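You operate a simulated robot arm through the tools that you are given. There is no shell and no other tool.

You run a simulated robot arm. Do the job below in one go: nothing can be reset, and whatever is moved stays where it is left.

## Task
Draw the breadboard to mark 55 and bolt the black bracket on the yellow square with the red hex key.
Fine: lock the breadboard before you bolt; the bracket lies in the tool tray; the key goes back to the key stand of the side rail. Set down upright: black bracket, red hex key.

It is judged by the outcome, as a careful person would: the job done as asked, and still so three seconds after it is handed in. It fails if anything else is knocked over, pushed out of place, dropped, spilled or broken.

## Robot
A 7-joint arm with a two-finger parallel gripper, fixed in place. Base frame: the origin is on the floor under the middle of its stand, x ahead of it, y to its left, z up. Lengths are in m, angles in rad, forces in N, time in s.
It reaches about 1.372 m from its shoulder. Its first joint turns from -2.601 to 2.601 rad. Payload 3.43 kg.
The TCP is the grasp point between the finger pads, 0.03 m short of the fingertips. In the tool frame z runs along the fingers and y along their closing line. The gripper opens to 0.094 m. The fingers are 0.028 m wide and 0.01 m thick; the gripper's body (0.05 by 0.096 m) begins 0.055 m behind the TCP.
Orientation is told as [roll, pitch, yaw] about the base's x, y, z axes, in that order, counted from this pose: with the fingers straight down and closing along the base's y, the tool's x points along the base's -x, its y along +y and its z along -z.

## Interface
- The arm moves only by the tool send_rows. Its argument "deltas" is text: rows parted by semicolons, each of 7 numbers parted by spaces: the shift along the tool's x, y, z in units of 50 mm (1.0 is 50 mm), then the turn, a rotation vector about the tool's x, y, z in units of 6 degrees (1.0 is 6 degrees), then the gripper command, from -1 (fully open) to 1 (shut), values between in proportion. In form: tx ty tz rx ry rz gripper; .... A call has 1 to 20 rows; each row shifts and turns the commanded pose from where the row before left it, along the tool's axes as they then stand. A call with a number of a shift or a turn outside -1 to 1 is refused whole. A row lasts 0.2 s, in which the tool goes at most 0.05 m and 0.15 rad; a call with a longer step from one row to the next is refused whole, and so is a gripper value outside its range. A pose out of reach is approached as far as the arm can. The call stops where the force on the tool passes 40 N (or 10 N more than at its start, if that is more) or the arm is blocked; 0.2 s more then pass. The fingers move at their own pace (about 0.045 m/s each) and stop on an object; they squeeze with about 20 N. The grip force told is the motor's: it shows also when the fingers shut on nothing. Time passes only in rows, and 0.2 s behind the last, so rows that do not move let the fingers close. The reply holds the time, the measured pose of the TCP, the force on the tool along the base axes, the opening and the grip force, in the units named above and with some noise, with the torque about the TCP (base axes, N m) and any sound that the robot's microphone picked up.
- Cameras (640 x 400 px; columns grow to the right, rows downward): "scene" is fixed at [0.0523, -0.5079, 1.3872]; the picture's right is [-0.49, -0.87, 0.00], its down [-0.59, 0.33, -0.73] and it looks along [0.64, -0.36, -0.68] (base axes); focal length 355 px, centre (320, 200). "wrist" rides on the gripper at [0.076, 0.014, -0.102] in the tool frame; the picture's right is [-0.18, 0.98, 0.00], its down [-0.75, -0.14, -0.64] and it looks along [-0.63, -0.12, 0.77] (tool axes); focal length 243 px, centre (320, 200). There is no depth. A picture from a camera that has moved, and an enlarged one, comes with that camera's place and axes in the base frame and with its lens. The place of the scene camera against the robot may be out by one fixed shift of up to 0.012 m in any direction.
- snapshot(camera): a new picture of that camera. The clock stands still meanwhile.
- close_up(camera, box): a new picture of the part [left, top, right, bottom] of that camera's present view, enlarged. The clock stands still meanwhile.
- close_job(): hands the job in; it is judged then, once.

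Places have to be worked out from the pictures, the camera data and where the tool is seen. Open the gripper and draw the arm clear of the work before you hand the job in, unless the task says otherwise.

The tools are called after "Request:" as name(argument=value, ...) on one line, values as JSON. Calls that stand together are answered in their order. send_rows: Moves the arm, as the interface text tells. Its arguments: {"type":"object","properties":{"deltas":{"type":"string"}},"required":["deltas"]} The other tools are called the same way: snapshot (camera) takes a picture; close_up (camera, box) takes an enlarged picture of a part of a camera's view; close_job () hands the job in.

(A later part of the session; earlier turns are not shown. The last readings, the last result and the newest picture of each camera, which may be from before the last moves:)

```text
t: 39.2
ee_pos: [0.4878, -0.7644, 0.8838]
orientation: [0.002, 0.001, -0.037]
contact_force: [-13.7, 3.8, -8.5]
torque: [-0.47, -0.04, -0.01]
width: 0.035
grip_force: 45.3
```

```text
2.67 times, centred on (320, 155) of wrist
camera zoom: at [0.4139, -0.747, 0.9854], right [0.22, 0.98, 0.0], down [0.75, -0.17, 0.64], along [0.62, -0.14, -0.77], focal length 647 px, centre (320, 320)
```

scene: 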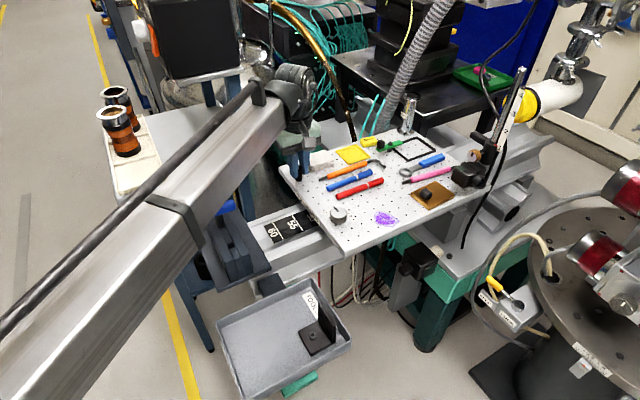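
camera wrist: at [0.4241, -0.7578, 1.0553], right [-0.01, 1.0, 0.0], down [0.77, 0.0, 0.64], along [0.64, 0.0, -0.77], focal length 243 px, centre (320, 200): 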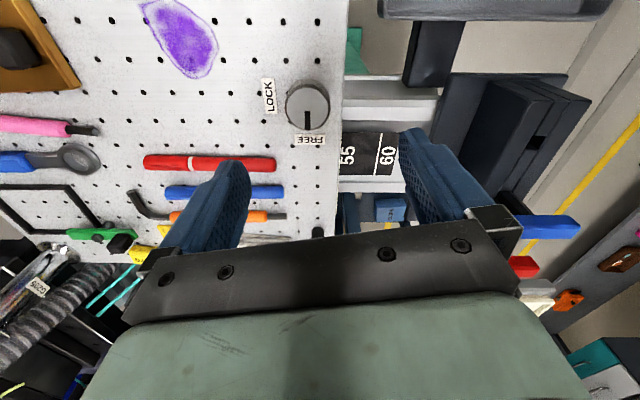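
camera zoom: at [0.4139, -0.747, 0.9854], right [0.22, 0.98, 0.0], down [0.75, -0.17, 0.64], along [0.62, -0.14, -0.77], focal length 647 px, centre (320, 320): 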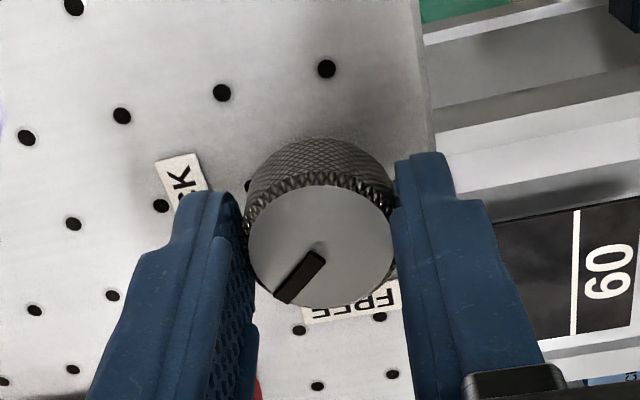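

Half-way (48°). Continue another ~42°, watching for the stop.

Request:
send_rows(deltas="0 0 0 0 0 0.9 1; 0 0 0 0 0 0.9 1; 0 0 0 0 0 0.9 1; 0 0 0 0 0 0.9 1; 0 0 0 0 0 0.9 1; 0 0 0 0 0 0.9 1; 0 0 0 0 0 0.9 1; 0 0 0 0 0 0.5 1; 0 0 0 0 0 0 1")

Request:
close_up(camera="wrist", box=[200, 80, 440, 230])

```text
t: 41.2
ee_pos: [0.4885, -0.7645, 0.8823]
orientation: [0.003, 0.0, -0.749]
contact_force: [-9.9, 6.3, -12.2]
torque: [-0.01, 0.75, 0.06]
width: 0.0349
grip_force: 45.0
```

```text
2.67 times, centred on (320, 155) of wrist
camera zoom: at [0.4436, -0.7023, 0.9853], right [0.8, 0.59, 0.0], down [0.46, -0.62, 0.64], along [0.38, -0.52, -0.77], focal length 647 px, centre (320, 320)
```

zoom: 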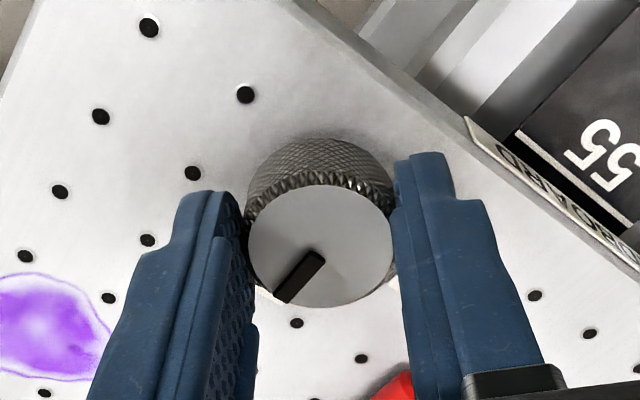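

Turned 89° with no stop yet; nudge a few degrees more to reach the LOCK end.

Request:
send_rows(deltas="0 0 0 0 0 0.4 1; 0 0 0 0 0 0.4 1; 0 0 0 0 0 0 1")

```text
t: 42.0
ee_pos: [0.4888, -0.7657, 0.8829]
orientation: [0.002, -0.003, -0.831]
contact_force: [-2.6, 0.2, -10.8]
torque: [-0.28, 0.13, 0.72]
width: 0.0351
grip_force: 45.4
```

Torque 0.72 N·m — the LOCK stop is reached. Relaxing, opening and lifting to inspect.

Request:
send_rows(deltas="0 0 0 0 0 -0.2 1; 0 0 0 0 0 0 -0.2; 0 0 0 0 0 0 -0.2; 0 0 0 0 0 0 -0.2; 0 0 -0.4 0 0 0 -0.2; 0 0 -0.8 0 0 0 -0.2; 0 0 -0.8 0 0 0 -0.4; 0 0 -0.4 0 0 0 -1; 0 0 0 0 0 0 -1")

Request:
snapshot(camera="wrist")

Request:
close_up(camera="scene", box=[240, 150, 400, 250])

```text
t: 44.0
ee_pos: [0.487, -0.7674, 1.0027]
orientation: [0.0, 0.0, -0.81]
contact_force: [0.3, -0.1, 0.1]
torque: [-0.03, 0.01, -0.04]
width: 0.0941
grip_force: 0.1
```

```text
taken
camera wrist: at [0.4472, -0.7006, 1.1049], right [0.84, 0.54, 0.0], down [0.42, -0.64, 0.64], along [0.35, -0.54, -0.77], focal length 243 px, centre (320, 200)
```

wrist: 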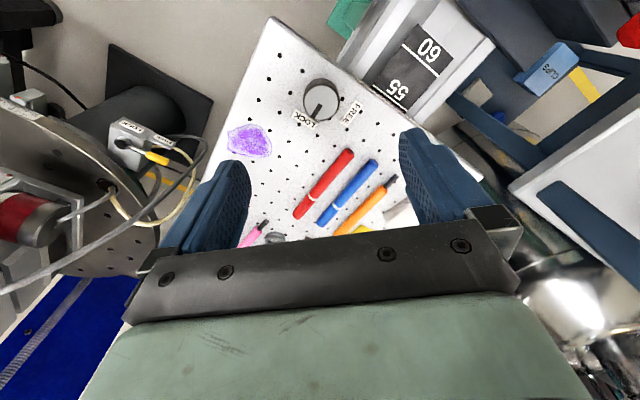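

```text
4.00 times, centred on (320, 200) of scene
camera zoom: at [0.0523, -0.5079, 1.3872], right [-0.49, -0.87, 0.0], down [-0.59, 0.33, -0.73], along [0.64, -0.36, -0.68], focal length 1420 px, centre (320, 200)
```

zoom: 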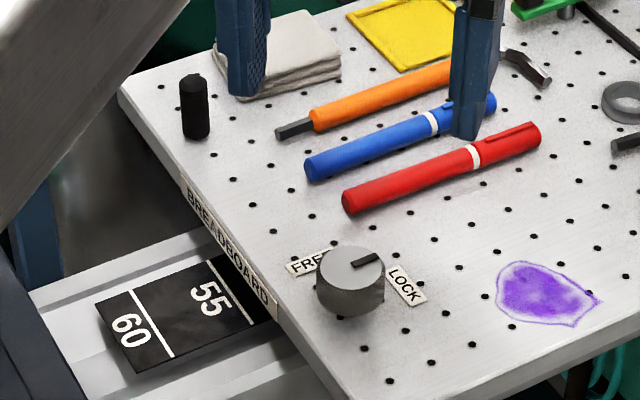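

Pointer is on LOCK. Re-checking the edge against mark 55 from the parallax-free pose.

Request:
send_rows(deltas="0 0 0 0 0 -0.95 -1; 0 0 0 0 0 -0.95 -1; 0 0 0 0 0 -0.95 -1; 0 0 0 0 0 -0.95 -1; 0 0 0 0 0 -0.95 -1; 0 0 0 0 0 -0.95 -1; 0 0 0 0 0 -0.95 -1; 0 0 0 0 0 -0.95 -1; 0 0 0 0 0 -0.95 -1; 0 0 0 0 0 -0.95 -1; -0.18 0.31 0.45 0 0 0 -1; -0.18 0.31 0.45 0 0 0 -1; 0 0 0 0 0 0 -1")

Request:
close_up(camera="wrist", box=[260, 80, 420, 180])

Request:
close_up(camera="wrist", box=[420, 0, 640, 140])

```text
t: 46.8
ee_pos: [0.5031, -0.7327, 0.9611]
orientation: [0.002, 0.0, 0.185]
contact_force: [-0.7, 0.1, 0.3]
torque: [-0.01, -0.06, 0.0]
width: 0.0939
grip_force: 0.0
```

```text
4.00 times, centred on (340, 130) of wrist
camera zoom: at [0.4268, -0.7322, 1.0621], right [0.0, 1.0, 0.0], down [0.77, 0.0, 0.64], along [0.64, 0.0, -0.77], focal length 970 px, centre (240, 480)
```

zoom: 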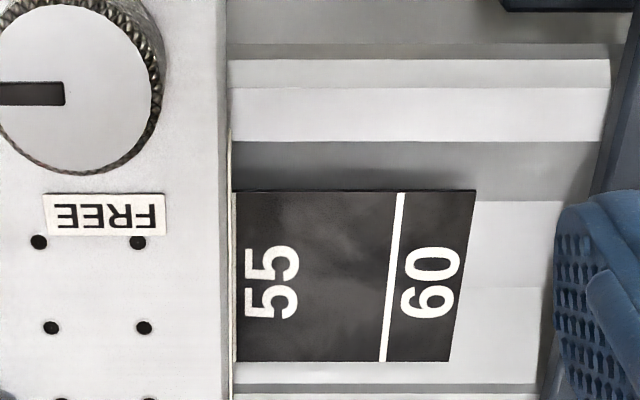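

```text
2.86 times, centred on (530, 70) of wrist
camera zoom: at [0.4268, -0.7322, 1.0621], right [0.0, 1.0, 0.0], down [0.77, 0.0, 0.64], along [0.64, 0.0, -0.77], focal length 693 px, centre (-280, 571)
```

zoom: 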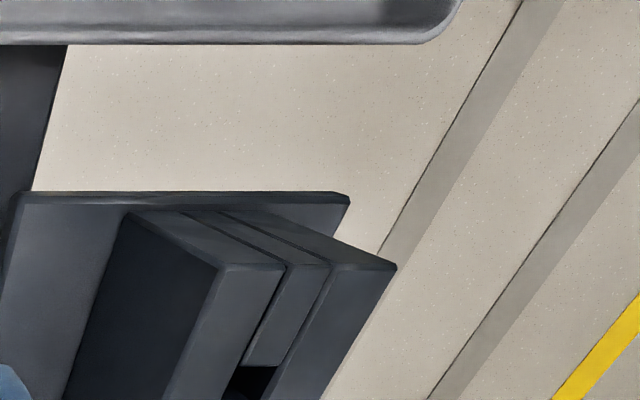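

Edge stays on mark 55 with the knob at LOCK. Now I'll move up and back (-x) to view the tray with the bracket.

Request:
send_rows(deltas="0 0 -0.5 0 0 0.88 -1; 0 0 -0.5 0 0 0.88 -1; 0.8 0.44 0 0 0 0 -1; 0.8 0.44 0 0 0 0 -1; 0.8 0.44 0 0 0 0 -1; 0.8 0.44 0 0 0 0 -1; 0.8 0.44 0 0 0 0 -1; 0 0 0 0 0 0 -1")

Request:
snapshot(camera="wrist")

Request:
snapshot(camera="scene")

```text
t: 48.6
ee_pos: [0.2996, -0.617, 1.0093]
orientation: [0.0, 0.001, 0.001]
contact_force: [-0.6, -0.8, -0.4]
torque: [-0.01, 0.06, 0.03]
width: 0.0941
grip_force: 0.0
```

```text
taken
camera wrist: at [0.2245, -0.6019, 1.1119], right [0.18, 0.98, 0.0], down [0.75, -0.14, 0.64], along [0.63, -0.12, -0.77], focal length 243 px, centre (320, 200)
```

wrist: 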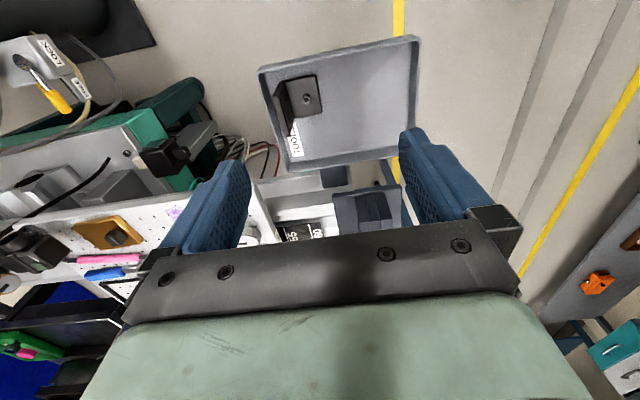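

```text
taken
```

scene: 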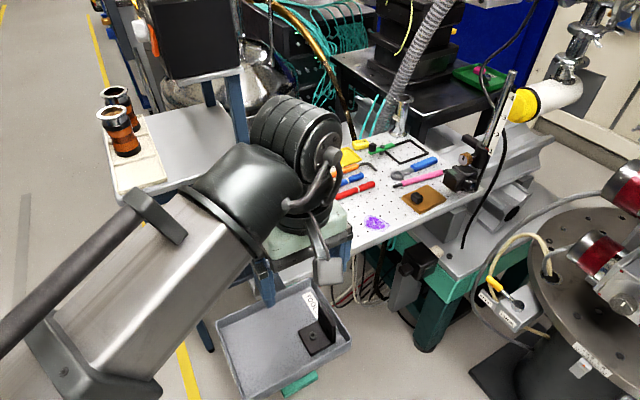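

Request:
close_up(camera="wrist", box=[240, 30, 440, 180])

Request:
close_up(camera="wrist", box=[260, 65, 340, 125])

Request:
close_up(camera="scene", box=[270, 280, 370, 370])

```text
2.67 times, centred on (340, 105) of wrist
camera zoom: at [0.2245, -0.6019, 1.1119], right [0.18, 0.98, 0.0], down [0.75, -0.14, 0.64], along [0.63, -0.12, -0.77], focal length 647 px, centre (267, 453)
```

zoom: 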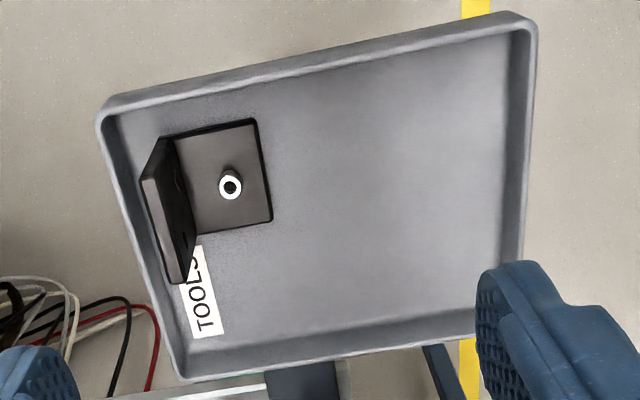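

```text
6.67 times, centred on (300, 95) of wrist
camera zoom: at [0.2245, -0.6019, 1.1119], right [0.18, 0.98, 0.0], down [0.75, -0.14, 0.64], along [0.63, -0.12, -0.77], focal length 1618 px, centre (453, 900)
```

zoom: 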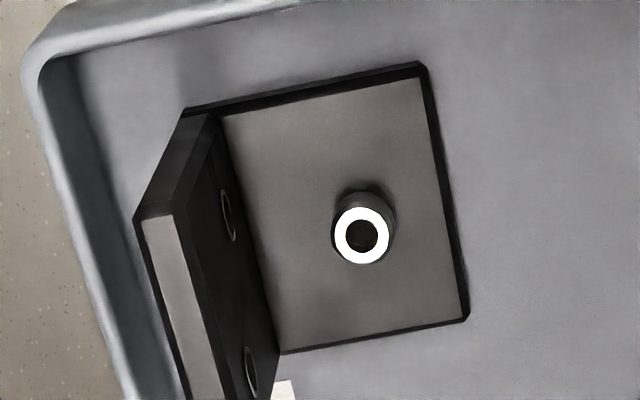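

```text
4.44 times, centred on (320, 325) of scene
camera zoom: at [0.0523, -0.5079, 1.3872], right [-0.49, -0.87, 0.0], down [-0.59, 0.33, -0.73], along [0.64, -0.36, -0.68], focal length 1578 px, centre (320, -356)
```

zoom: 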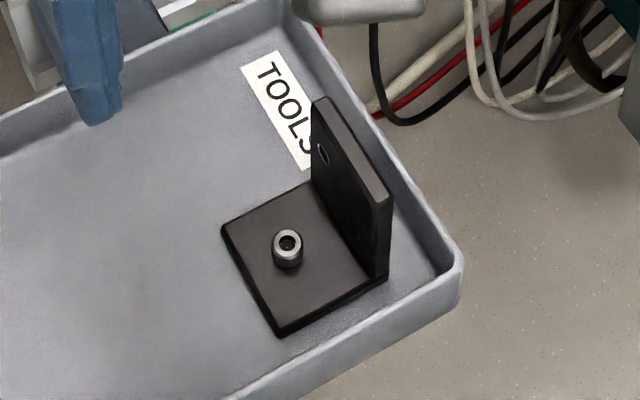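

The bracket stands upright with its vertical plate on its -y side and a captive socket bolt in the base. Depth is uncertain, so I'll take a second, lower view for triangulation.

Request:
send_rows(deltas="0.2 -0.2 0.45 0 0 0 -1; 0.2 -0.2 0.45 0 0 0 -1; 0.2 -0.2 0.45 0 0 0 -1; 0.2 -0.2 0.45 0 0 0 -1; 0 0 0 0 0 0 -1")

Request:
close_up(camera="wrist", box=[240, 30, 440, 180])

```text
t: 49.8
ee_pos: [0.2616, -0.6588, 0.918]
orientation: [-0.002, 0.0, 0.001]
contact_force: [0.2, 0.6, 0.0]
torque: [0.0, 0.02, -0.03]
width: 0.0937
grip_force: 0.1
```

```text
2.67 times, centred on (340, 105) of wrist
camera zoom: at [0.1866, -0.6442, 1.021], right [0.18, 0.98, 0.0], down [0.75, -0.14, 0.64], along [0.63, -0.12, -0.77], focal length 647 px, centre (267, 453)
```

zoom: 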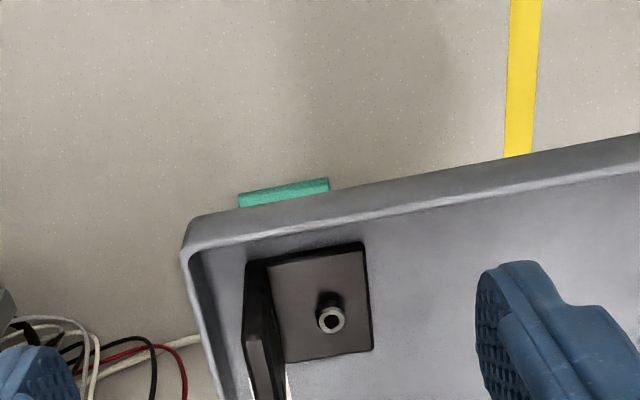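

Triangulated: bolt head top ≈[0.331, -0.6425, 0.756], vertical plate around y≈-0.670 with its top at z≈0.81, tray rim z≈0.764. I'll hover above the vertical plate and check alignment.

Request:
send_rows(deltas="-0.694 -0.11 0.28 0 0 0 -0.3; -0.694 -0.11 0.28 0 0 0 0.1; 0 0 0 0 0 0 0.15; 0 0 0 0 0 0 0.15")

Request:
close_up(camera="wrist", box=[220, 60, 420, 185])

Request:
close_up(camera="scene", box=[240, 260, 400, 380])

```text
t: 50.8
ee_pos: [0.3313, -0.6714, 0.8896]
orientation: [0.0, 0.0, -0.001]
contact_force: [0.0, 0.2, -0.2]
torque: [0.01, -0.04, 0.0]
width: 0.04
grip_force: 0.0
```

```text
3.20 times, centred on (320, 122) of wrist
camera zoom: at [0.2558, -0.6561, 0.9916], right [0.18, 0.98, 0.0], down [0.75, -0.14, 0.64], along [0.63, -0.12, -0.77], focal length 776 px, centre (320, 448)
```

zoom: 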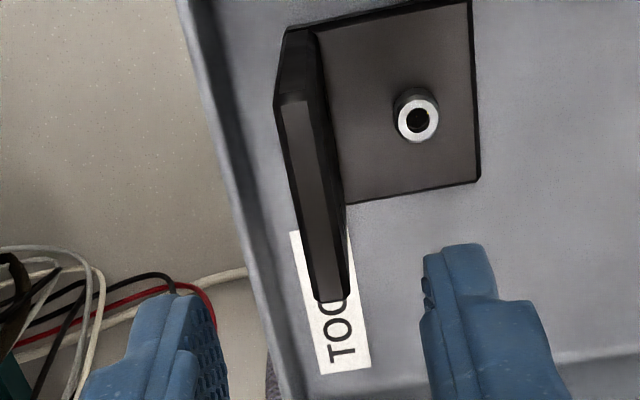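

```text
3.33 times, centred on (320, 320) of scene
camera zoom: at [0.0523, -0.5079, 1.3872], right [-0.49, -0.87, 0.0], down [-0.59, 0.33, -0.73], along [0.64, -0.36, -0.68], focal length 1183 px, centre (320, -200)
```

zoom: 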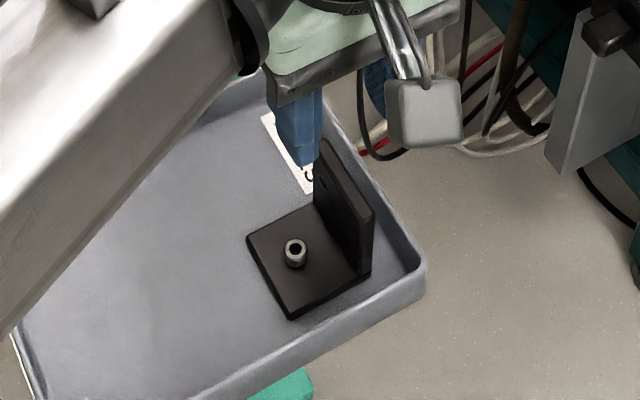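

Plate centre plane is y≈-0.6717 (x 0.305–0.356), top z≈0.81; the fingers straddle it. Descending to TCP z≈0.803 (tips stay above the tray rim) and closing.

Request:
send_rows(deltas="0 0 0.45 0 0 0 0.15; 0 0 0.45 0 0 0 0.15; 0 0 0.45 0 0 0 0.15; 0 0 0.38 0 0 0 0.15; 0 0 0 0 0 0 0.15")

Request:
close_up(camera="wrist", box=[220, 60, 420, 185])

Request:
close_up(camera="scene", box=[240, 260, 400, 380])

```text
t: 52.0
ee_pos: [0.3298, -0.6706, 0.8033]
orientation: [-0.001, 0.001, 0.0]
contact_force: [-0.1, 0.1, -0.3]
torque: [0.0, -0.02, 0.02]
width: 0.04
grip_force: 0.1
```

```text
3.20 times, centred on (320, 122) of wrist
camera zoom: at [0.2554, -0.6562, 0.9055], right [0.18, 0.98, 0.0], down [0.75, -0.14, 0.64], along [0.63, -0.12, -0.77], focal length 776 px, centre (320, 448)
```

zoom: 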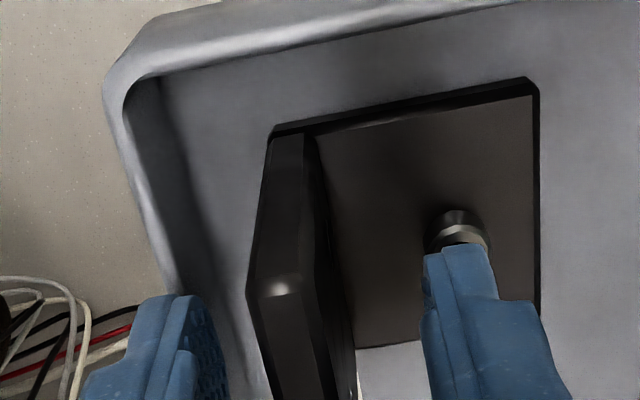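

```text
3.33 times, centred on (320, 320) of scene
camera zoom: at [0.0523, -0.5079, 1.3872], right [-0.49, -0.87, 0.0], down [-0.59, 0.33, -0.73], along [0.64, -0.36, -0.68], focal length 1183 px, centre (320, -200)
```

zoom: 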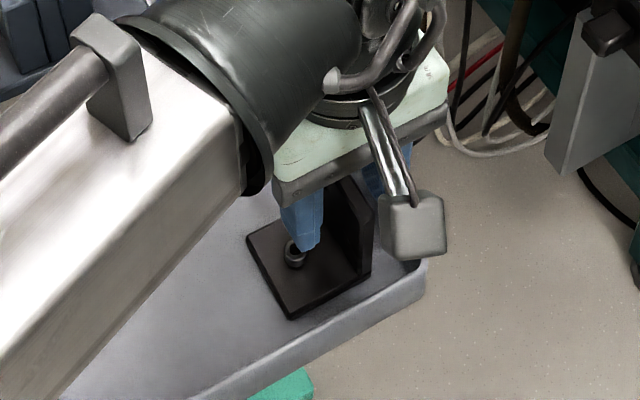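

The vertical plate is between the fingers. Closing on it.

Request:
send_rows(deltas="0 -0.02 0 0 0 0 0.6; 0 0 0 0 0 0 1; 0 0 0 0 0 0 1; 0 0 0 0 0 0 1; 0 0 0 0 0 0 1")

```text
t: 53.2
ee_pos: [0.3303, -0.672, 0.8035]
orientation: [0.0, 0.001, 0.001]
contact_force: [0.0, 0.0, -0.4]
torque: [0.01, -0.04, 0.0]
width: 0.0143
grip_force: 19.7
```

Request:
send_rows(deltas="0 0 0 0 0 0 1; 0 0 0 0 0 0 1")

Request:
close_up(camera="wrist", box=[220, 60, 420, 185])

```text
t: 53.8
ee_pos: [0.3315, -0.6735, 0.8025]
orientation: [0.001, -0.002, -0.001]
contact_force: [-0.1, 0.3, 0.0]
torque: [-0.01, -0.03, 0.02]
width: 0.0144
grip_force: 20.4
```

```text
3.20 times, centred on (320, 122) of wrist
camera zoom: at [0.2559, -0.6575, 0.9057], right [0.18, 0.98, 0.0], down [0.75, -0.14, 0.64], along [0.63, -0.12, -0.77], focal length 776 px, centre (320, 448)
```

zoom: 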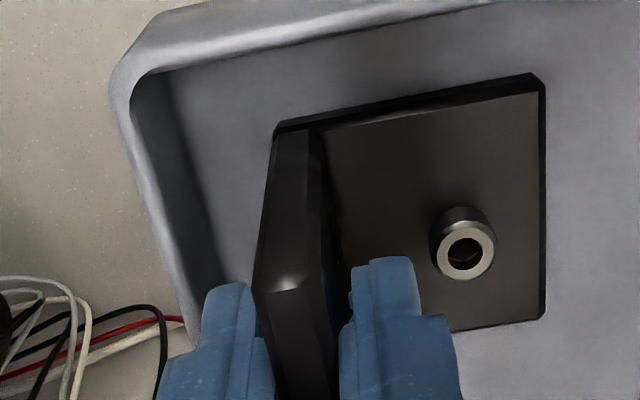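

The bracket's plate is 14 mm thick and held (grip ≈20 N). Lifting slowly and checking.

Request:
send_rows(deltas="0 0 -0.2 0 0 0 1; 0 0 -0.4 0 0 0 1; 0 0 -0.6 0 0 0 1; 0 0 -0.8 0 0 0 1; 0 0 -0.8 0 0 0 1; 0 0 -0.8 0 0 0 1; 0 0 -0.4 0 0 0 1; 0 0 0 0 0 0 1")

Request:
snapshot(camera="wrist")

Request:
snapshot(camera="scene")

```text
t: 55.6
ee_pos: [0.3287, -0.6742, 1.0047]
orientation: [0.001, -0.002, 0.0]
contact_force: [0.1, 0.2, -0.7]
torque: [-0.02, 0.01, 0.01]
width: 0.0
grip_force: 19.3
```

```text
taken
camera wrist: at [0.2539, -0.659, 1.1076], right [0.18, 0.98, 0.0], down [0.75, -0.14, 0.64], along [0.63, -0.12, -0.77], focal length 243 px, centre (320, 200)
```

wrist: 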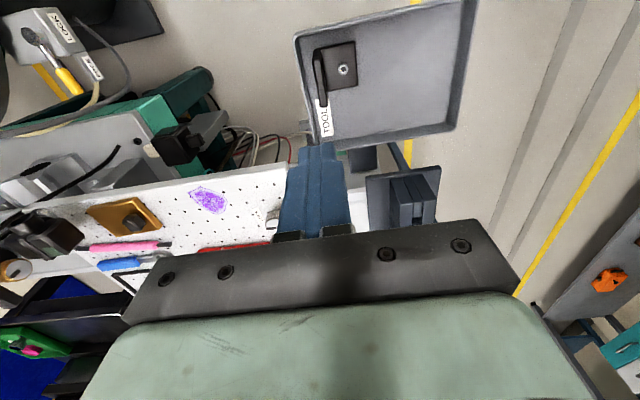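

```text
taken
```

scene: 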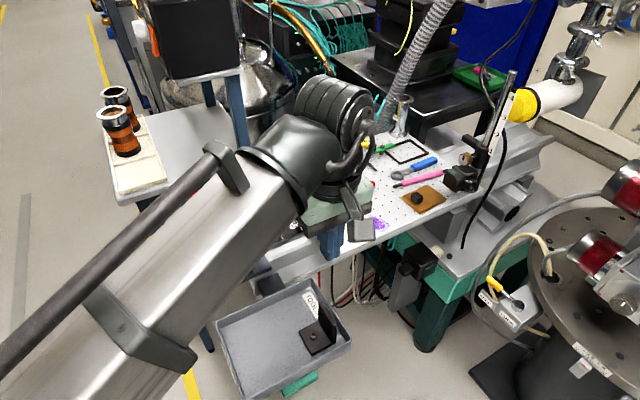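

The fingers closed on nothing — the plate slipped out and the bracket stayed in the tray. I'll zoom in to check the bracket's state before retrying.

Request:
close_up(camera="wrist", box=[280, 20, 440, 150])

Request:
close_up(camera="scene", box=[280, 290, 360, 370])

```text
3.08 times, centred on (360, 85) of wrist
camera zoom: at [0.2539, -0.659, 1.1076], right [0.18, 0.98, 0.0], down [0.75, -0.14, 0.64], along [0.63, -0.12, -0.77], focal length 746 px, centre (197, 554)
```

zoom: 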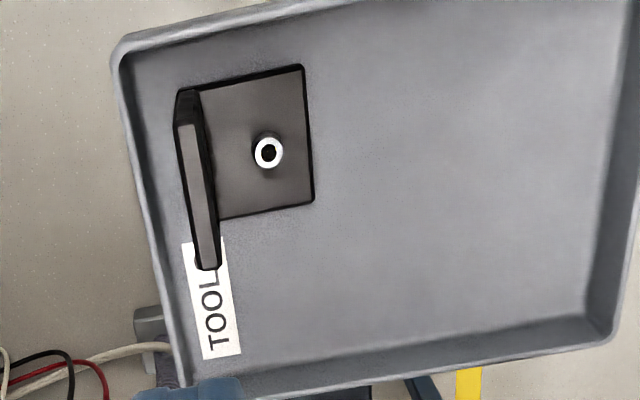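

```text
5.00 times, centred on (320, 330) of scene
camera zoom: at [0.0523, -0.5079, 1.3872], right [-0.49, -0.87, 0.0], down [-0.59, 0.33, -0.73], along [0.64, -0.36, -0.68], focal length 1775 px, centre (320, -450)
```

zoom: 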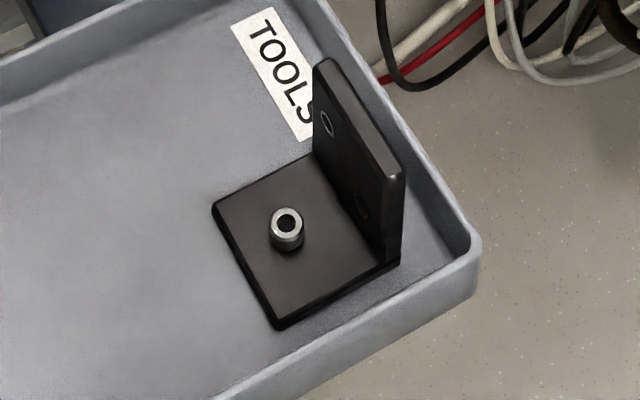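

The bracket is unmoved and upright. The grip stopped at 14 mm though the plate looks only ~9 mm thick, so something on its hidden (-y) face may have been in the way; I'll rotate to yaw 90° at a safe height to view that face.

Request:
send_rows(deltas="0 0 0 0 0 -1 -1; 0 0 0 0 0 -1 -1; 0 0 0 0 0 -1 -1; 0 0 0 0 0 -1 -1; 0 0 0 0 0 -1 -1; 0 0 0 0 0 -1 -1; 0 0 0 0 0 -1 -1; 0 0 0 0 0 -1 -1; 0 0 0 0 0 -1 -1; 0 0 0 0 0 -1 -1; 0 0 0 0 0 -1 -1; 0 0 0 0 0 -1 -1; 0 0 0 0 0 -1 -1; 0 0 0 0 0 -1 -1; 0 0 0 0 0 -1 -1; 0.5 0 0.5 0 0 0 -1; 0.5 0 0.6 0 0 0 -1; 0 0 0.6 0 0 0 -1; 0 0 0.6 0 0 0 -1; 0 0 0 0 0 0 -1")

Request:
snapshot(camera="wrist")

```text
t: 59.8
ee_pos: [0.3301, -0.7248, 0.8865]
orientation: [0.001, 0.001, 1.571]
contact_force: [0.4, -0.1, -1.3]
torque: [0.02, 0.02, -0.03]
width: 0.0939
grip_force: 0.1
```

```text
taken
camera wrist: at [0.3169, -0.8001, 0.9895], right [-0.98, 0.18, 0.0], down [0.14, 0.75, 0.64], along [0.12, 0.63, -0.77], focal length 243 px, centre (320, 200)
```

wrist: 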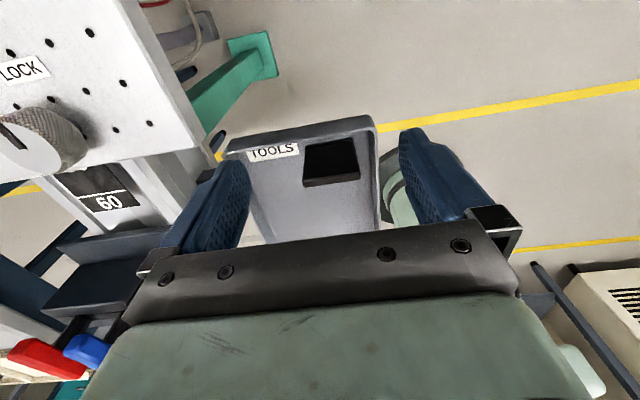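

Request:
close_up(camera="wrist", box=[260, 110, 400, 210])

```text
4.00 times, centred on (330, 160) of wrist
camera zoom: at [0.3169, -0.8001, 0.9895], right [-0.98, 0.18, 0.0], down [0.14, 0.75, 0.64], along [0.12, 0.63, -0.77], focal length 970 px, centre (280, 360)
```

zoom: 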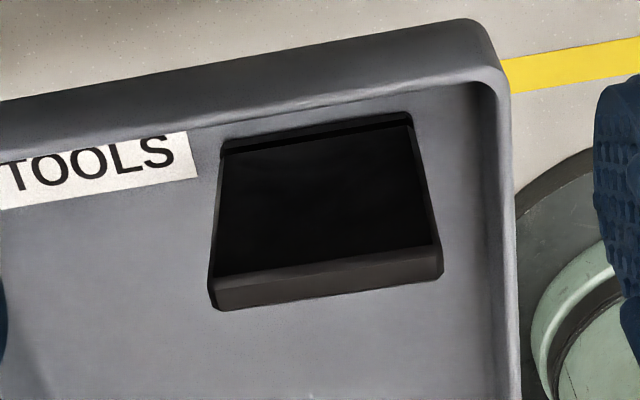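

The hidden face is plain. I'll instead grip the vertical plate across its ~0.05 m width (fingers closing along x, yaw 90°), which has flat end faces. Moving above it first.

Request:
send_rows(deltas="-0.53 0 0 0 0 0 -1; -0.53 0 0 0 0 0 -1; 0 0 0 0 0 0 -1")

Request:
close_up(camera="wrist", box=[220, 60, 420, 185])

```text
t: 60.6
ee_pos: [0.3293, -0.6693, 0.8911]
orientation: [0.0, 0.0, 1.57]
contact_force: [0.6, 0.6, 0.6]
torque: [0.0, 0.01, 0.0]
width: 0.0938
grip_force: 0.1
```

```text
3.20 times, centred on (320, 122) of wrist
camera zoom: at [0.3164, -0.7443, 0.9935], right [-0.98, 0.18, 0.0], down [0.14, 0.75, 0.64], along [0.12, 0.63, -0.77], focal length 776 px, centre (320, 448)
```

zoom: 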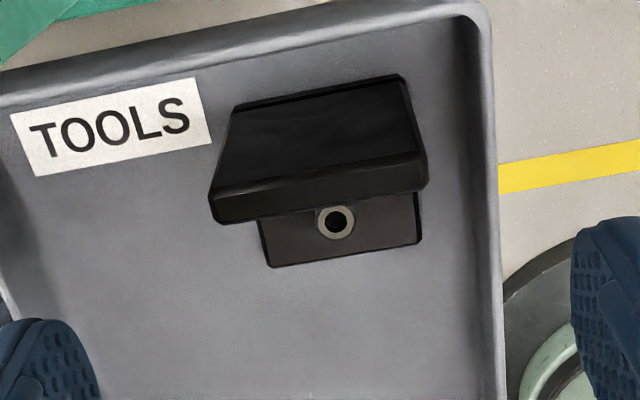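

The plate's top centre is ≈[0.3307, -0.6725, 0.808], width ≈0.052. Aligning and descending with fingers open.

Request:
send_rows(deltas="0.06 -0.028 0.4 0 0 0 -1; 0 0 0.4 0 0 0 -0.8; 0 0 0.5 0 0 0 -0.6; 0 0 0.5 0 0 0 -0.5; 0 0 0 0 0 0 -0.5; 0 0 0 0 0 0 -0.5")

Request:
close_up(camera="wrist", box=[200, 60, 440, 210])

Request:
close_up(camera="scene", box=[240, 260, 400, 380])

```text
t: 62.0
ee_pos: [0.3331, -0.6752, 0.7983]
orientation: [0.001, 0.0, 1.571]
contact_force: [-0.3, 0.0, 0.0]
torque: [-0.01, 0.01, -0.01]
width: 0.0705
grip_force: 0.1
```

```text
2.67 times, centred on (320, 135) of wrist
camera zoom: at [0.3201, -0.7492, 0.9009], right [-0.98, 0.18, 0.0], down [0.14, 0.75, 0.64], along [0.12, 0.63, -0.77], focal length 647 px, centre (320, 373)
```

zoom: 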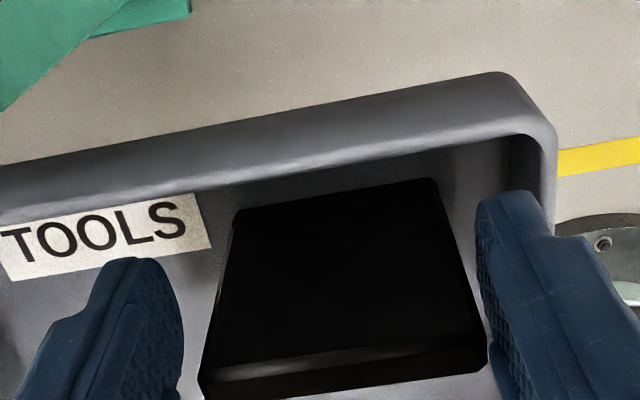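

```text
3.33 times, centred on (320, 320) of scene
camera zoom: at [0.0523, -0.5079, 1.3872], right [-0.49, -0.87, 0.0], down [-0.59, 0.33, -0.73], along [0.64, -0.36, -0.68], focal length 1183 px, centre (320, -200)
```

zoom: 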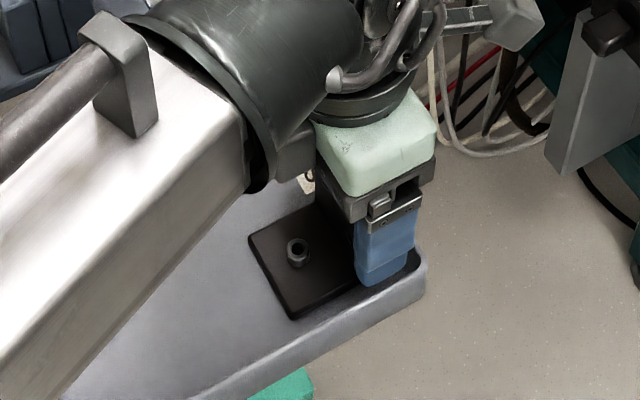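

The fingers straddle the plate's ends. Closing, then a small 8 mm test lift with the width monitored.

Request:
send_rows(deltas="0 0 0 0 0 0 0; 0 0 0 0 0 0 1; 0 0 0 0 0 0 1; 0 0 0 0 0 0 1; 0 0 0 0 0 0 1")

Request:
close_up(camera="wrist", box=[200, 60, 440, 210])

```text
t: 63.2
ee_pos: [0.3336, -0.6738, 0.7983]
orientation: [0.001, 0.0, 1.572]
contact_force: [-2.0, -0.1, 1.5]
torque: [0.04, 0.18, 0.04]
width: 0.0539
grip_force: 19.9
```

```text
2.67 times, centred on (320, 135) of wrist
camera zoom: at [0.32, -0.7492, 0.901], right [-0.98, 0.18, 0.0], down [0.14, 0.75, 0.64], along [0.12, 0.63, -0.77], focal length 647 px, centre (320, 373)
```

zoom: 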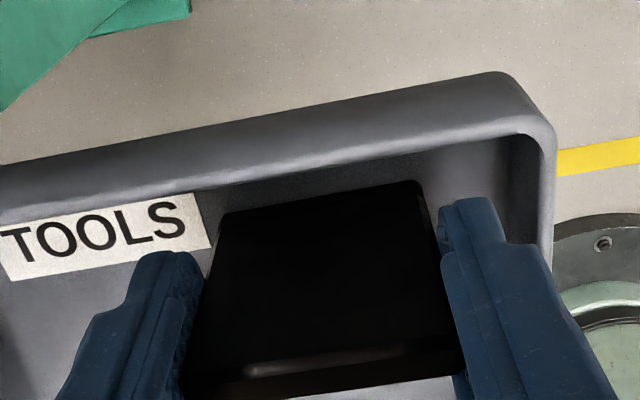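

Grip at 0.0539 m. Test-lifting ~8 mm slowly.

Request:
send_rows(deltas="0 0 -0.04 0 0 0 1; 0 0 -0.06 0 0 0 1; 0 0 -0.06 0 0 0 1; 0 0 0 0 0 0 1; 0 0 0 0 0 0 1")

Request:
close_up(camera="wrist", box=[200, 60, 440, 210])

Request:
close_up(camera="scene", box=[240, 260, 400, 380])

```text
t: 64.4
ee_pos: [0.3322, -0.6736, 0.8063]
orientation: [0.001, 0.0, 1.571]
contact_force: [-0.3, -0.6, -3.4]
torque: [-0.07, 0.01, -0.03]
width: 0.0542
grip_force: 20.5
```

```text
2.67 times, centred on (320, 135) of wrist
camera zoom: at [0.319, -0.749, 0.9085], right [-0.98, 0.18, 0.0], down [0.14, 0.75, 0.64], along [0.12, 0.63, -0.77], focal length 647 px, centre (320, 373)
```

zoom: 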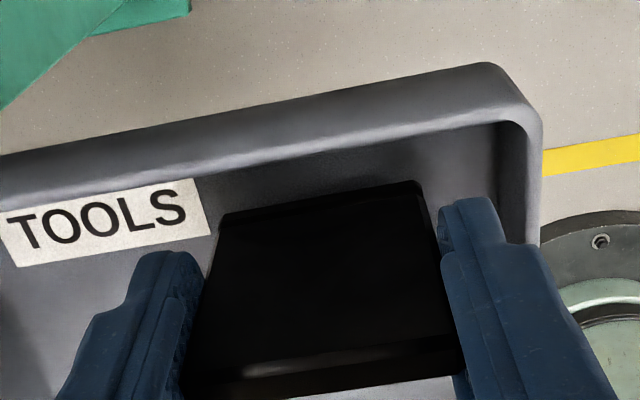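

```text
3.33 times, centred on (320, 320) of scene
camera zoom: at [0.0523, -0.5079, 1.3872], right [-0.49, -0.87, 0.0], down [-0.59, 0.33, -0.73], along [0.64, -0.36, -0.68], focal length 1183 px, centre (320, -200)
```

zoom: 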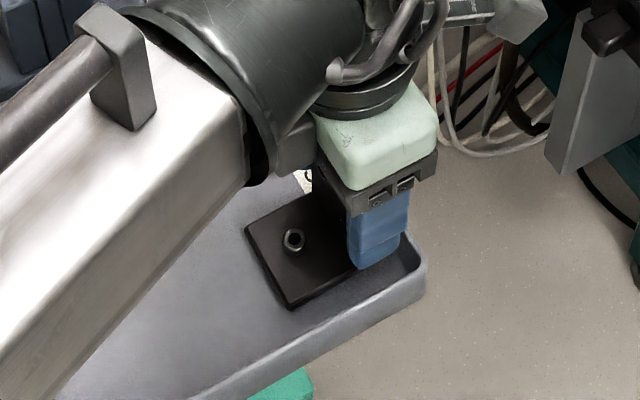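

The bracket lifts with the gripper (weight ≈3.4 N, stable in the fingers). Raising to z≈1.0 and carrying it towards the board to an intermediate viewing point.

Request:
send_rows(deltas="0 0 -0.2 0 0 0 1; 0 0 -0.4 0 0 0 1; 0 0 -0.4 0 0 0 1; 0 0 -0.4 0 0 0 1; 0 0 -0.4 0 0 0 1; 0 0 -0.4 0 0 0 1; 0 0 -0.4 0 0 0 1; 0 0 -0.4 0 0 0 1; 0 0 -0.4 0 0 0 1; 0 0 -0.4 0 0 0 1; 0 0 -0.2 0 0 0 1; 0 0 0 0 0 0 1")

Request:
snapshot(camera="wrist")

```text
t: 67.0
ee_pos: [0.3292, -0.676, 1.0078]
orientation: [0.001, -0.001, 1.571]
contact_force: [0.0, -0.2, -4.4]
torque: [-0.01, 0.01, 0.01]
width: 0.0541
grip_force: 20.7
```

```text
taken
camera wrist: at [0.3172, -0.7503, 1.1096], right [-0.98, 0.18, 0.0], down [0.14, 0.75, 0.64], along [0.12, 0.63, -0.77], focal length 243 px, centre (320, 200)
```

wrist: 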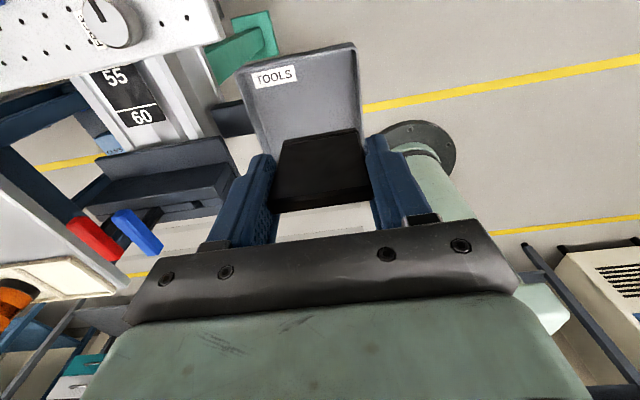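

Bracket is firmly held. Now carrying it toward [0.60, -0.80] at z≈1.0.

Request:
send_rows(deltas="0.2 -0.4 0 0 0 0 1; 0.37 -0.77 0 0 0 0 1; 0.37 -0.77 0 0 0 0 1; 0.37 -0.77 0 0 0 0 1; 0.37 -0.77 0 0 0 0 1; 0.37 -0.77 0 0 0 0 1; 0.37 -0.77 0 0 0 0 1; 0.2 -0.4 0 0 0 0 1; 0 0 0 0 0 0 1")

Request:
snapshot(camera="wrist")

Request:
snapshot(camera="scene")

```text
t: 69.0
ee_pos: [0.6048, -0.804, 1.0058]
orientation: [-0.001, 0.0, 1.571]
contact_force: [-0.4, -0.2, -4.2]
torque: [-0.04, 0.02, -0.02]
width: 0.054
grip_force: 19.8
```

```text
taken
camera wrist: at [0.5915, -0.8797, 1.1087], right [-0.98, 0.18, 0.0], down [0.14, 0.75, 0.64], along [0.12, 0.63, -0.77], focal length 243 px, centre (320, 200)
```

wrist: 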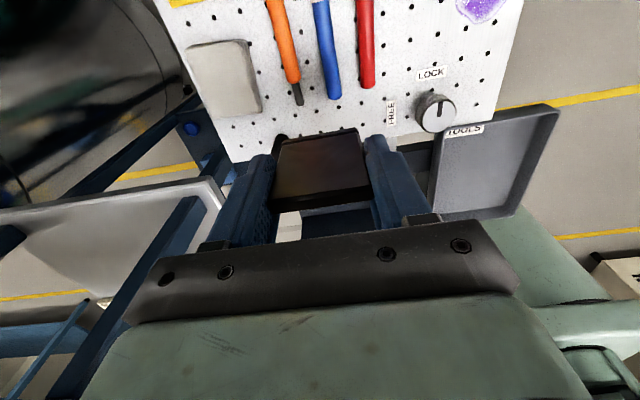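

```text
taken
```

scene: 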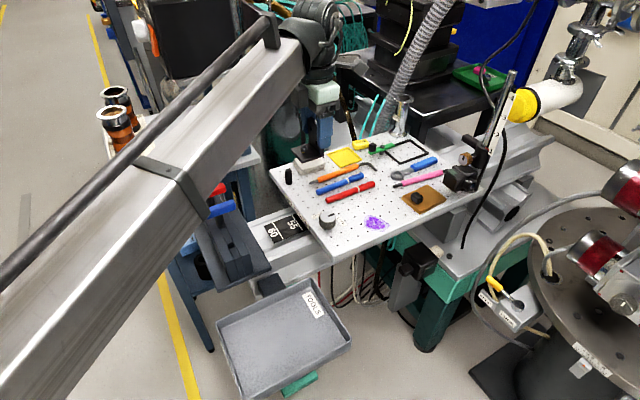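

I'll zoom in on the yellow square in the scene view and plan to see it from the wrist as well.

Request:
close_up(camera="scene", box=[300, 125, 400, 190])

Request:
close_up(camera="wrist", box=[140, 0, 300, 130])

```text
6.15 times, centred on (350, 158) of scene
camera zoom: at [0.0523, -0.5079, 1.3872], right [-0.49, -0.87, 0.0], down [-0.59, 0.33, -0.73], along [0.64, -0.36, -0.68], focal length 2184 px, centre (135, 462)
```

zoom: 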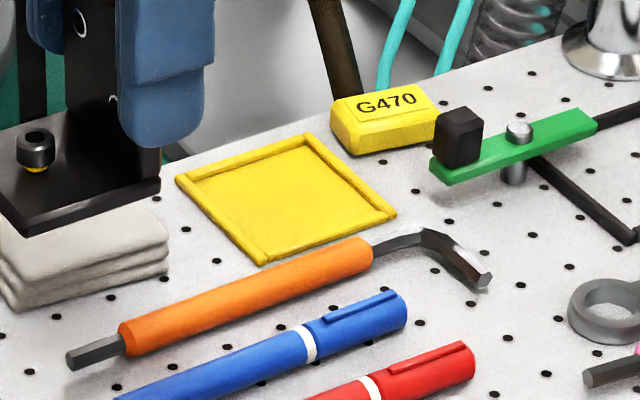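

```text
3.08 times, centred on (220, 65) of wrist
camera zoom: at [0.5915, -0.8797, 1.1087], right [-0.98, 0.18, 0.0], down [0.14, 0.75, 0.64], along [0.12, 0.63, -0.77], focal length 746 px, centre (628, 615)
```

zoom: 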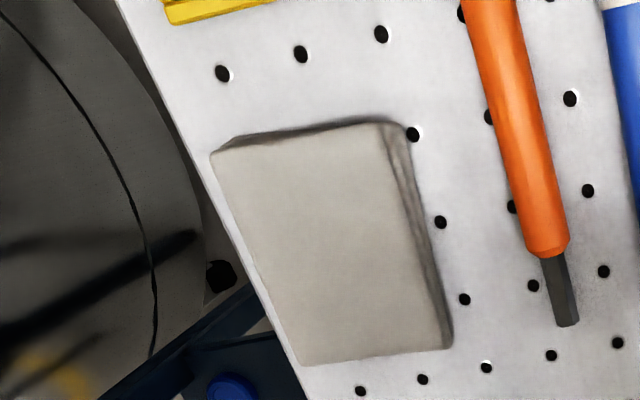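

The square has a thin raised border, about 0.066 m outer size, near [0.67–0.68, -0.92]. I'll move to [0.605, -0.93] at z≈1.0 to see it from the wrist camera for an accurate location.

Request:
send_rows(deltas="0.4 0 0 0 0 0 1; 0.7 0 0 0 0 0 1; 0.7 0 0 0 0 0 1; 0.7 0 0 0 0 0 1; 0 0 0 0 0 0 1")

Request:
snapshot(camera="wrist")

Request:
snapshot(camera="scene")

```text
t: 70.2
ee_pos: [0.6033, -0.9299, 1.0066]
orientation: [-0.001, 0.001, 1.57]
contact_force: [0.8, 0.7, -4.2]
torque: [-0.05, 0.0, 0.04]
width: 0.054
grip_force: 19.9
```

```text
taken
camera wrist: at [0.5906, -1.0058, 1.1089], right [-0.98, 0.18, 0.0], down [0.14, 0.75, 0.64], along [0.12, 0.63, -0.77], focal length 243 px, centre (320, 200)
```

wrist: 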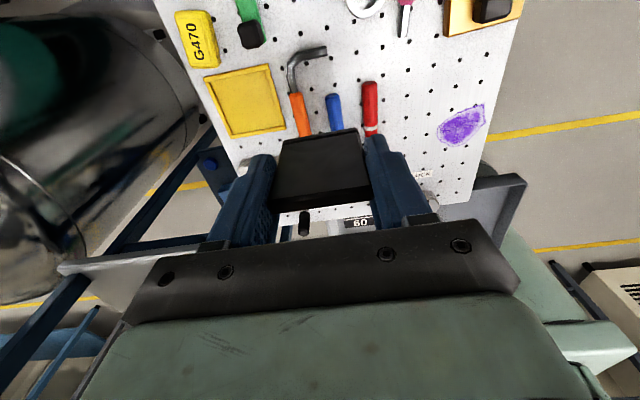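

```text
taken
```

scene: 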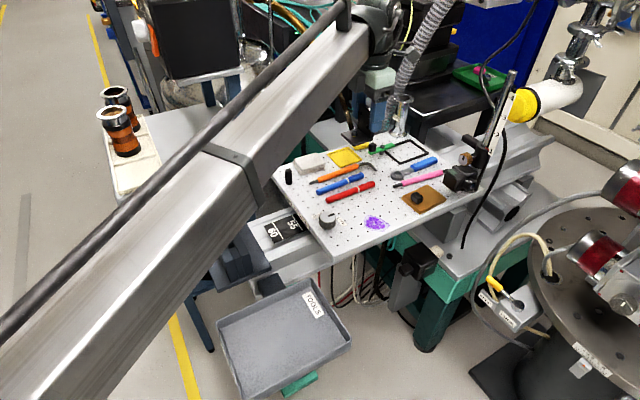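

Request:
close_up(camera="wrist", box=[180, 40, 300, 150])

```text
3.64 times, centred on (240, 95) of wrist
camera zoom: at [0.5906, -1.0058, 1.1089], right [-0.98, 0.18, 0.0], down [0.14, 0.75, 0.64], along [0.12, 0.63, -0.77], focal length 882 px, centre (611, 582)
```

zoom: 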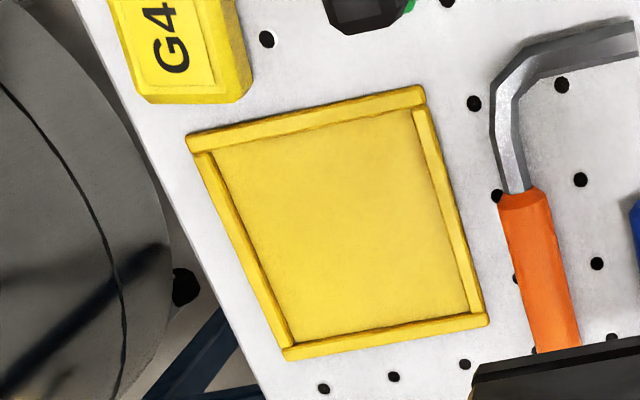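

The nest is a raised frame with inner area ≈0.0565 m square centred ≈[0.681, -0.935]; the bracket base is ≈0.054, so alignment must be within ~1 mm. I'll measure how the bracket sits in the grip.

Request:
close_up(camera="wrist", box=[230, 110, 420, 230])

Request:
close_up(camera="scene", box=[320, 80, 440, 180])

```text
3.33 times, centred on (325, 170) of wrist
camera zoom: at [0.5906, -1.0058, 1.1089], right [-0.98, 0.18, 0.0], down [0.14, 0.75, 0.64], along [0.12, 0.63, -0.77], focal length 809 px, centre (303, 300)
```

zoom: 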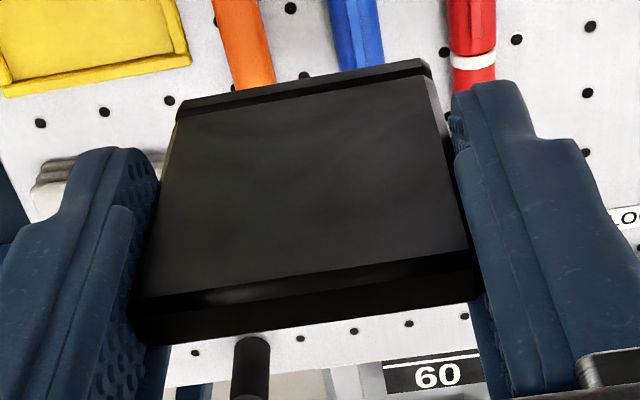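

```text
4.00 times, centred on (380, 130) of scene
camera zoom: at [0.0523, -0.5079, 1.3872], right [-0.49, -0.87, 0.0], down [-0.59, 0.33, -0.73], along [0.64, -0.36, -0.68], focal length 1420 px, centre (80, 480)
```

zoom: 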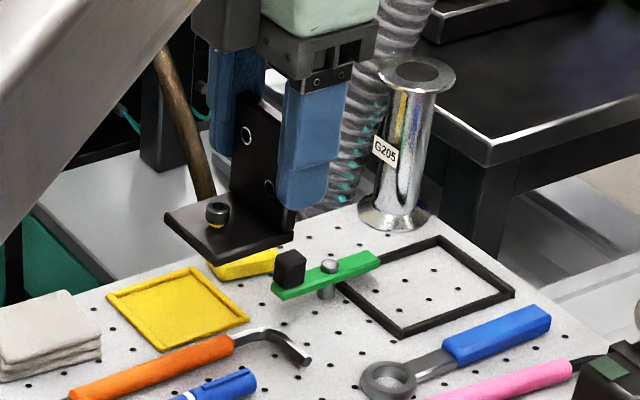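

Bracket in grip: x-centred on the TCP (±0.0273), outer face ≈2 mm on the -y side of the TCP, base centre ≈+24 mm in y from TCP. Target TCP ≈[0.6807, -0.959]; I'll hover there with the base ~40 mm above the nest and check.

Request:
send_rows(deltas="0.194 -0.516 0 0 0 0 1; 0.194 -0.516 0 0 0 0 1; 0.194 -0.516 0 0 0 0 1; 0 0 0.4 0 0 0 1; 0 0 0.5 0 0 0 1; 0 0 0.2 0 0 0 1; 0 0 0 0 0 0 1")

Request:
close_up(camera="wrist", box=[200, 60, 440, 210])

Request:
close_up(camera="scene", box=[300, 110, 400, 190])

```text
t: 71.8
ee_pos: [0.6781, -0.9591, 0.9527]
orientation: [-0.002, -0.001, 1.571]
contact_force: [0.9, 0.6, -4.5]
torque: [-0.04, 0.01, 0.01]
width: 0.054
grip_force: 19.6
```

```text
2.67 times, centred on (320, 135) of wrist
camera zoom: at [0.6656, -1.0352, 1.0549], right [-0.98, 0.18, 0.0], down [0.14, 0.75, 0.64], along [0.12, 0.63, -0.77], focal length 647 px, centre (320, 373)
```

zoom: 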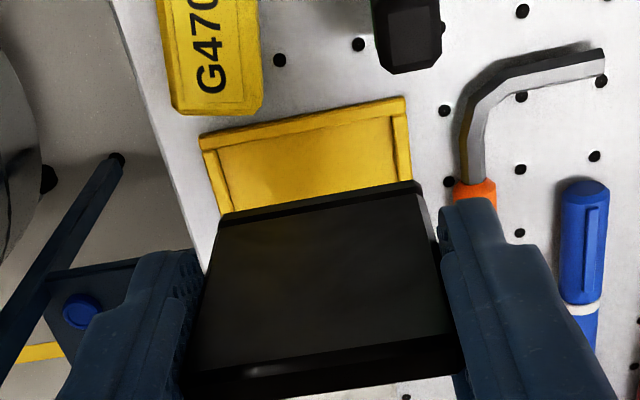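

```text
5.00 times, centred on (350, 150) of scene
camera zoom: at [0.0523, -0.5079, 1.3872], right [-0.49, -0.87, 0.0], down [-0.59, 0.33, -0.73], along [0.64, -0.36, -0.68], focal length 1775 px, centre (170, 450)
```

zoom: 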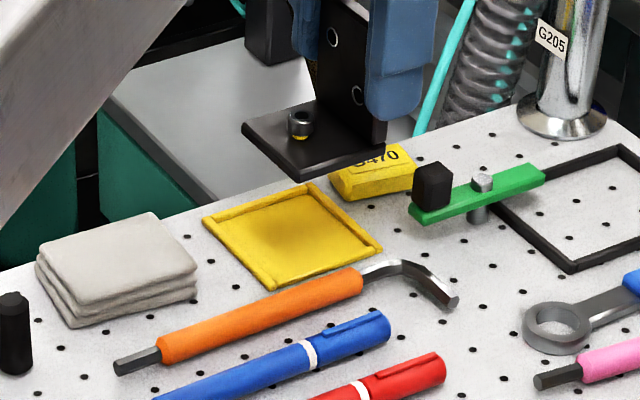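

From this view the bracket needs about +4 mm in x; y looks right. Correcting and lowering to ~15 mm above the nest for a finer check.

Request:
send_rows(deltas="0 -0.08 0.2 0 0 0 1; 0 0 0.2 0 0 0 1; 0 0 0.15 0 0 0 1; 0 0 0 0 0 0 1")

Request:
close_up(camera="wrist", box=[220, 70, 420, 195])

Request:
close_up(camera="scene", box=[310, 120, 390, 180])

```text
t: 72.8
ee_pos: [0.6836, -0.9569, 0.9242]
orientation: [-0.001, -0.001, 1.569]
contact_force: [0.3, -0.4, -5.2]
torque: [-0.05, -0.01, 0.0]
width: 0.0537
grip_force: 19.7
```

```text
3.20 times, centred on (320, 132) of wrist
camera zoom: at [0.671, -1.0332, 1.0272], right [-0.98, 0.18, 0.0], down [0.14, 0.75, 0.64], along [0.12, 0.63, -0.77], focal length 776 px, centre (320, 416)
```

zoom: 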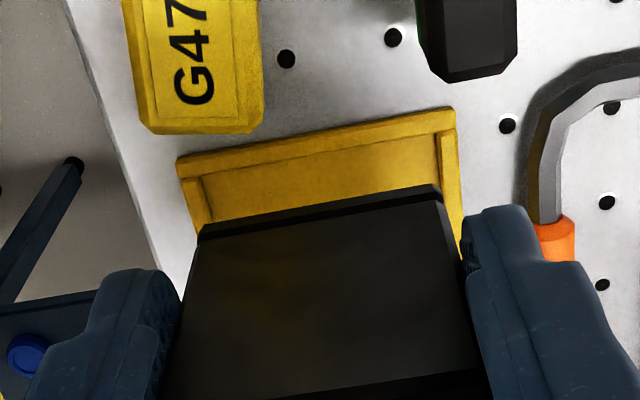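

```text
6.67 times, centred on (350, 150) of scene
camera zoom: at [0.0523, -0.5079, 1.3872], right [-0.49, -0.87, 0.0], down [-0.59, 0.33, -0.73], along [0.64, -0.36, -0.68], focal length 2366 px, centre (120, 533)
```

zoom: 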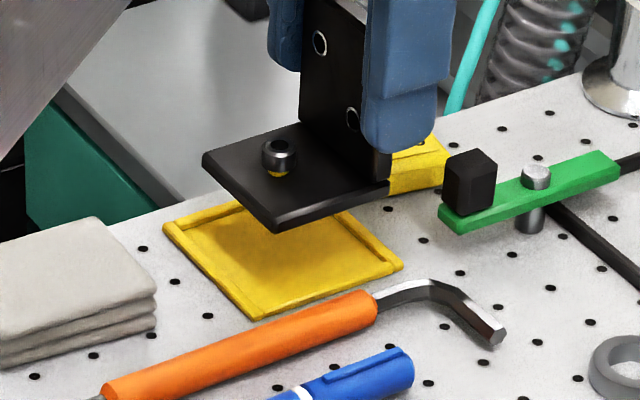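

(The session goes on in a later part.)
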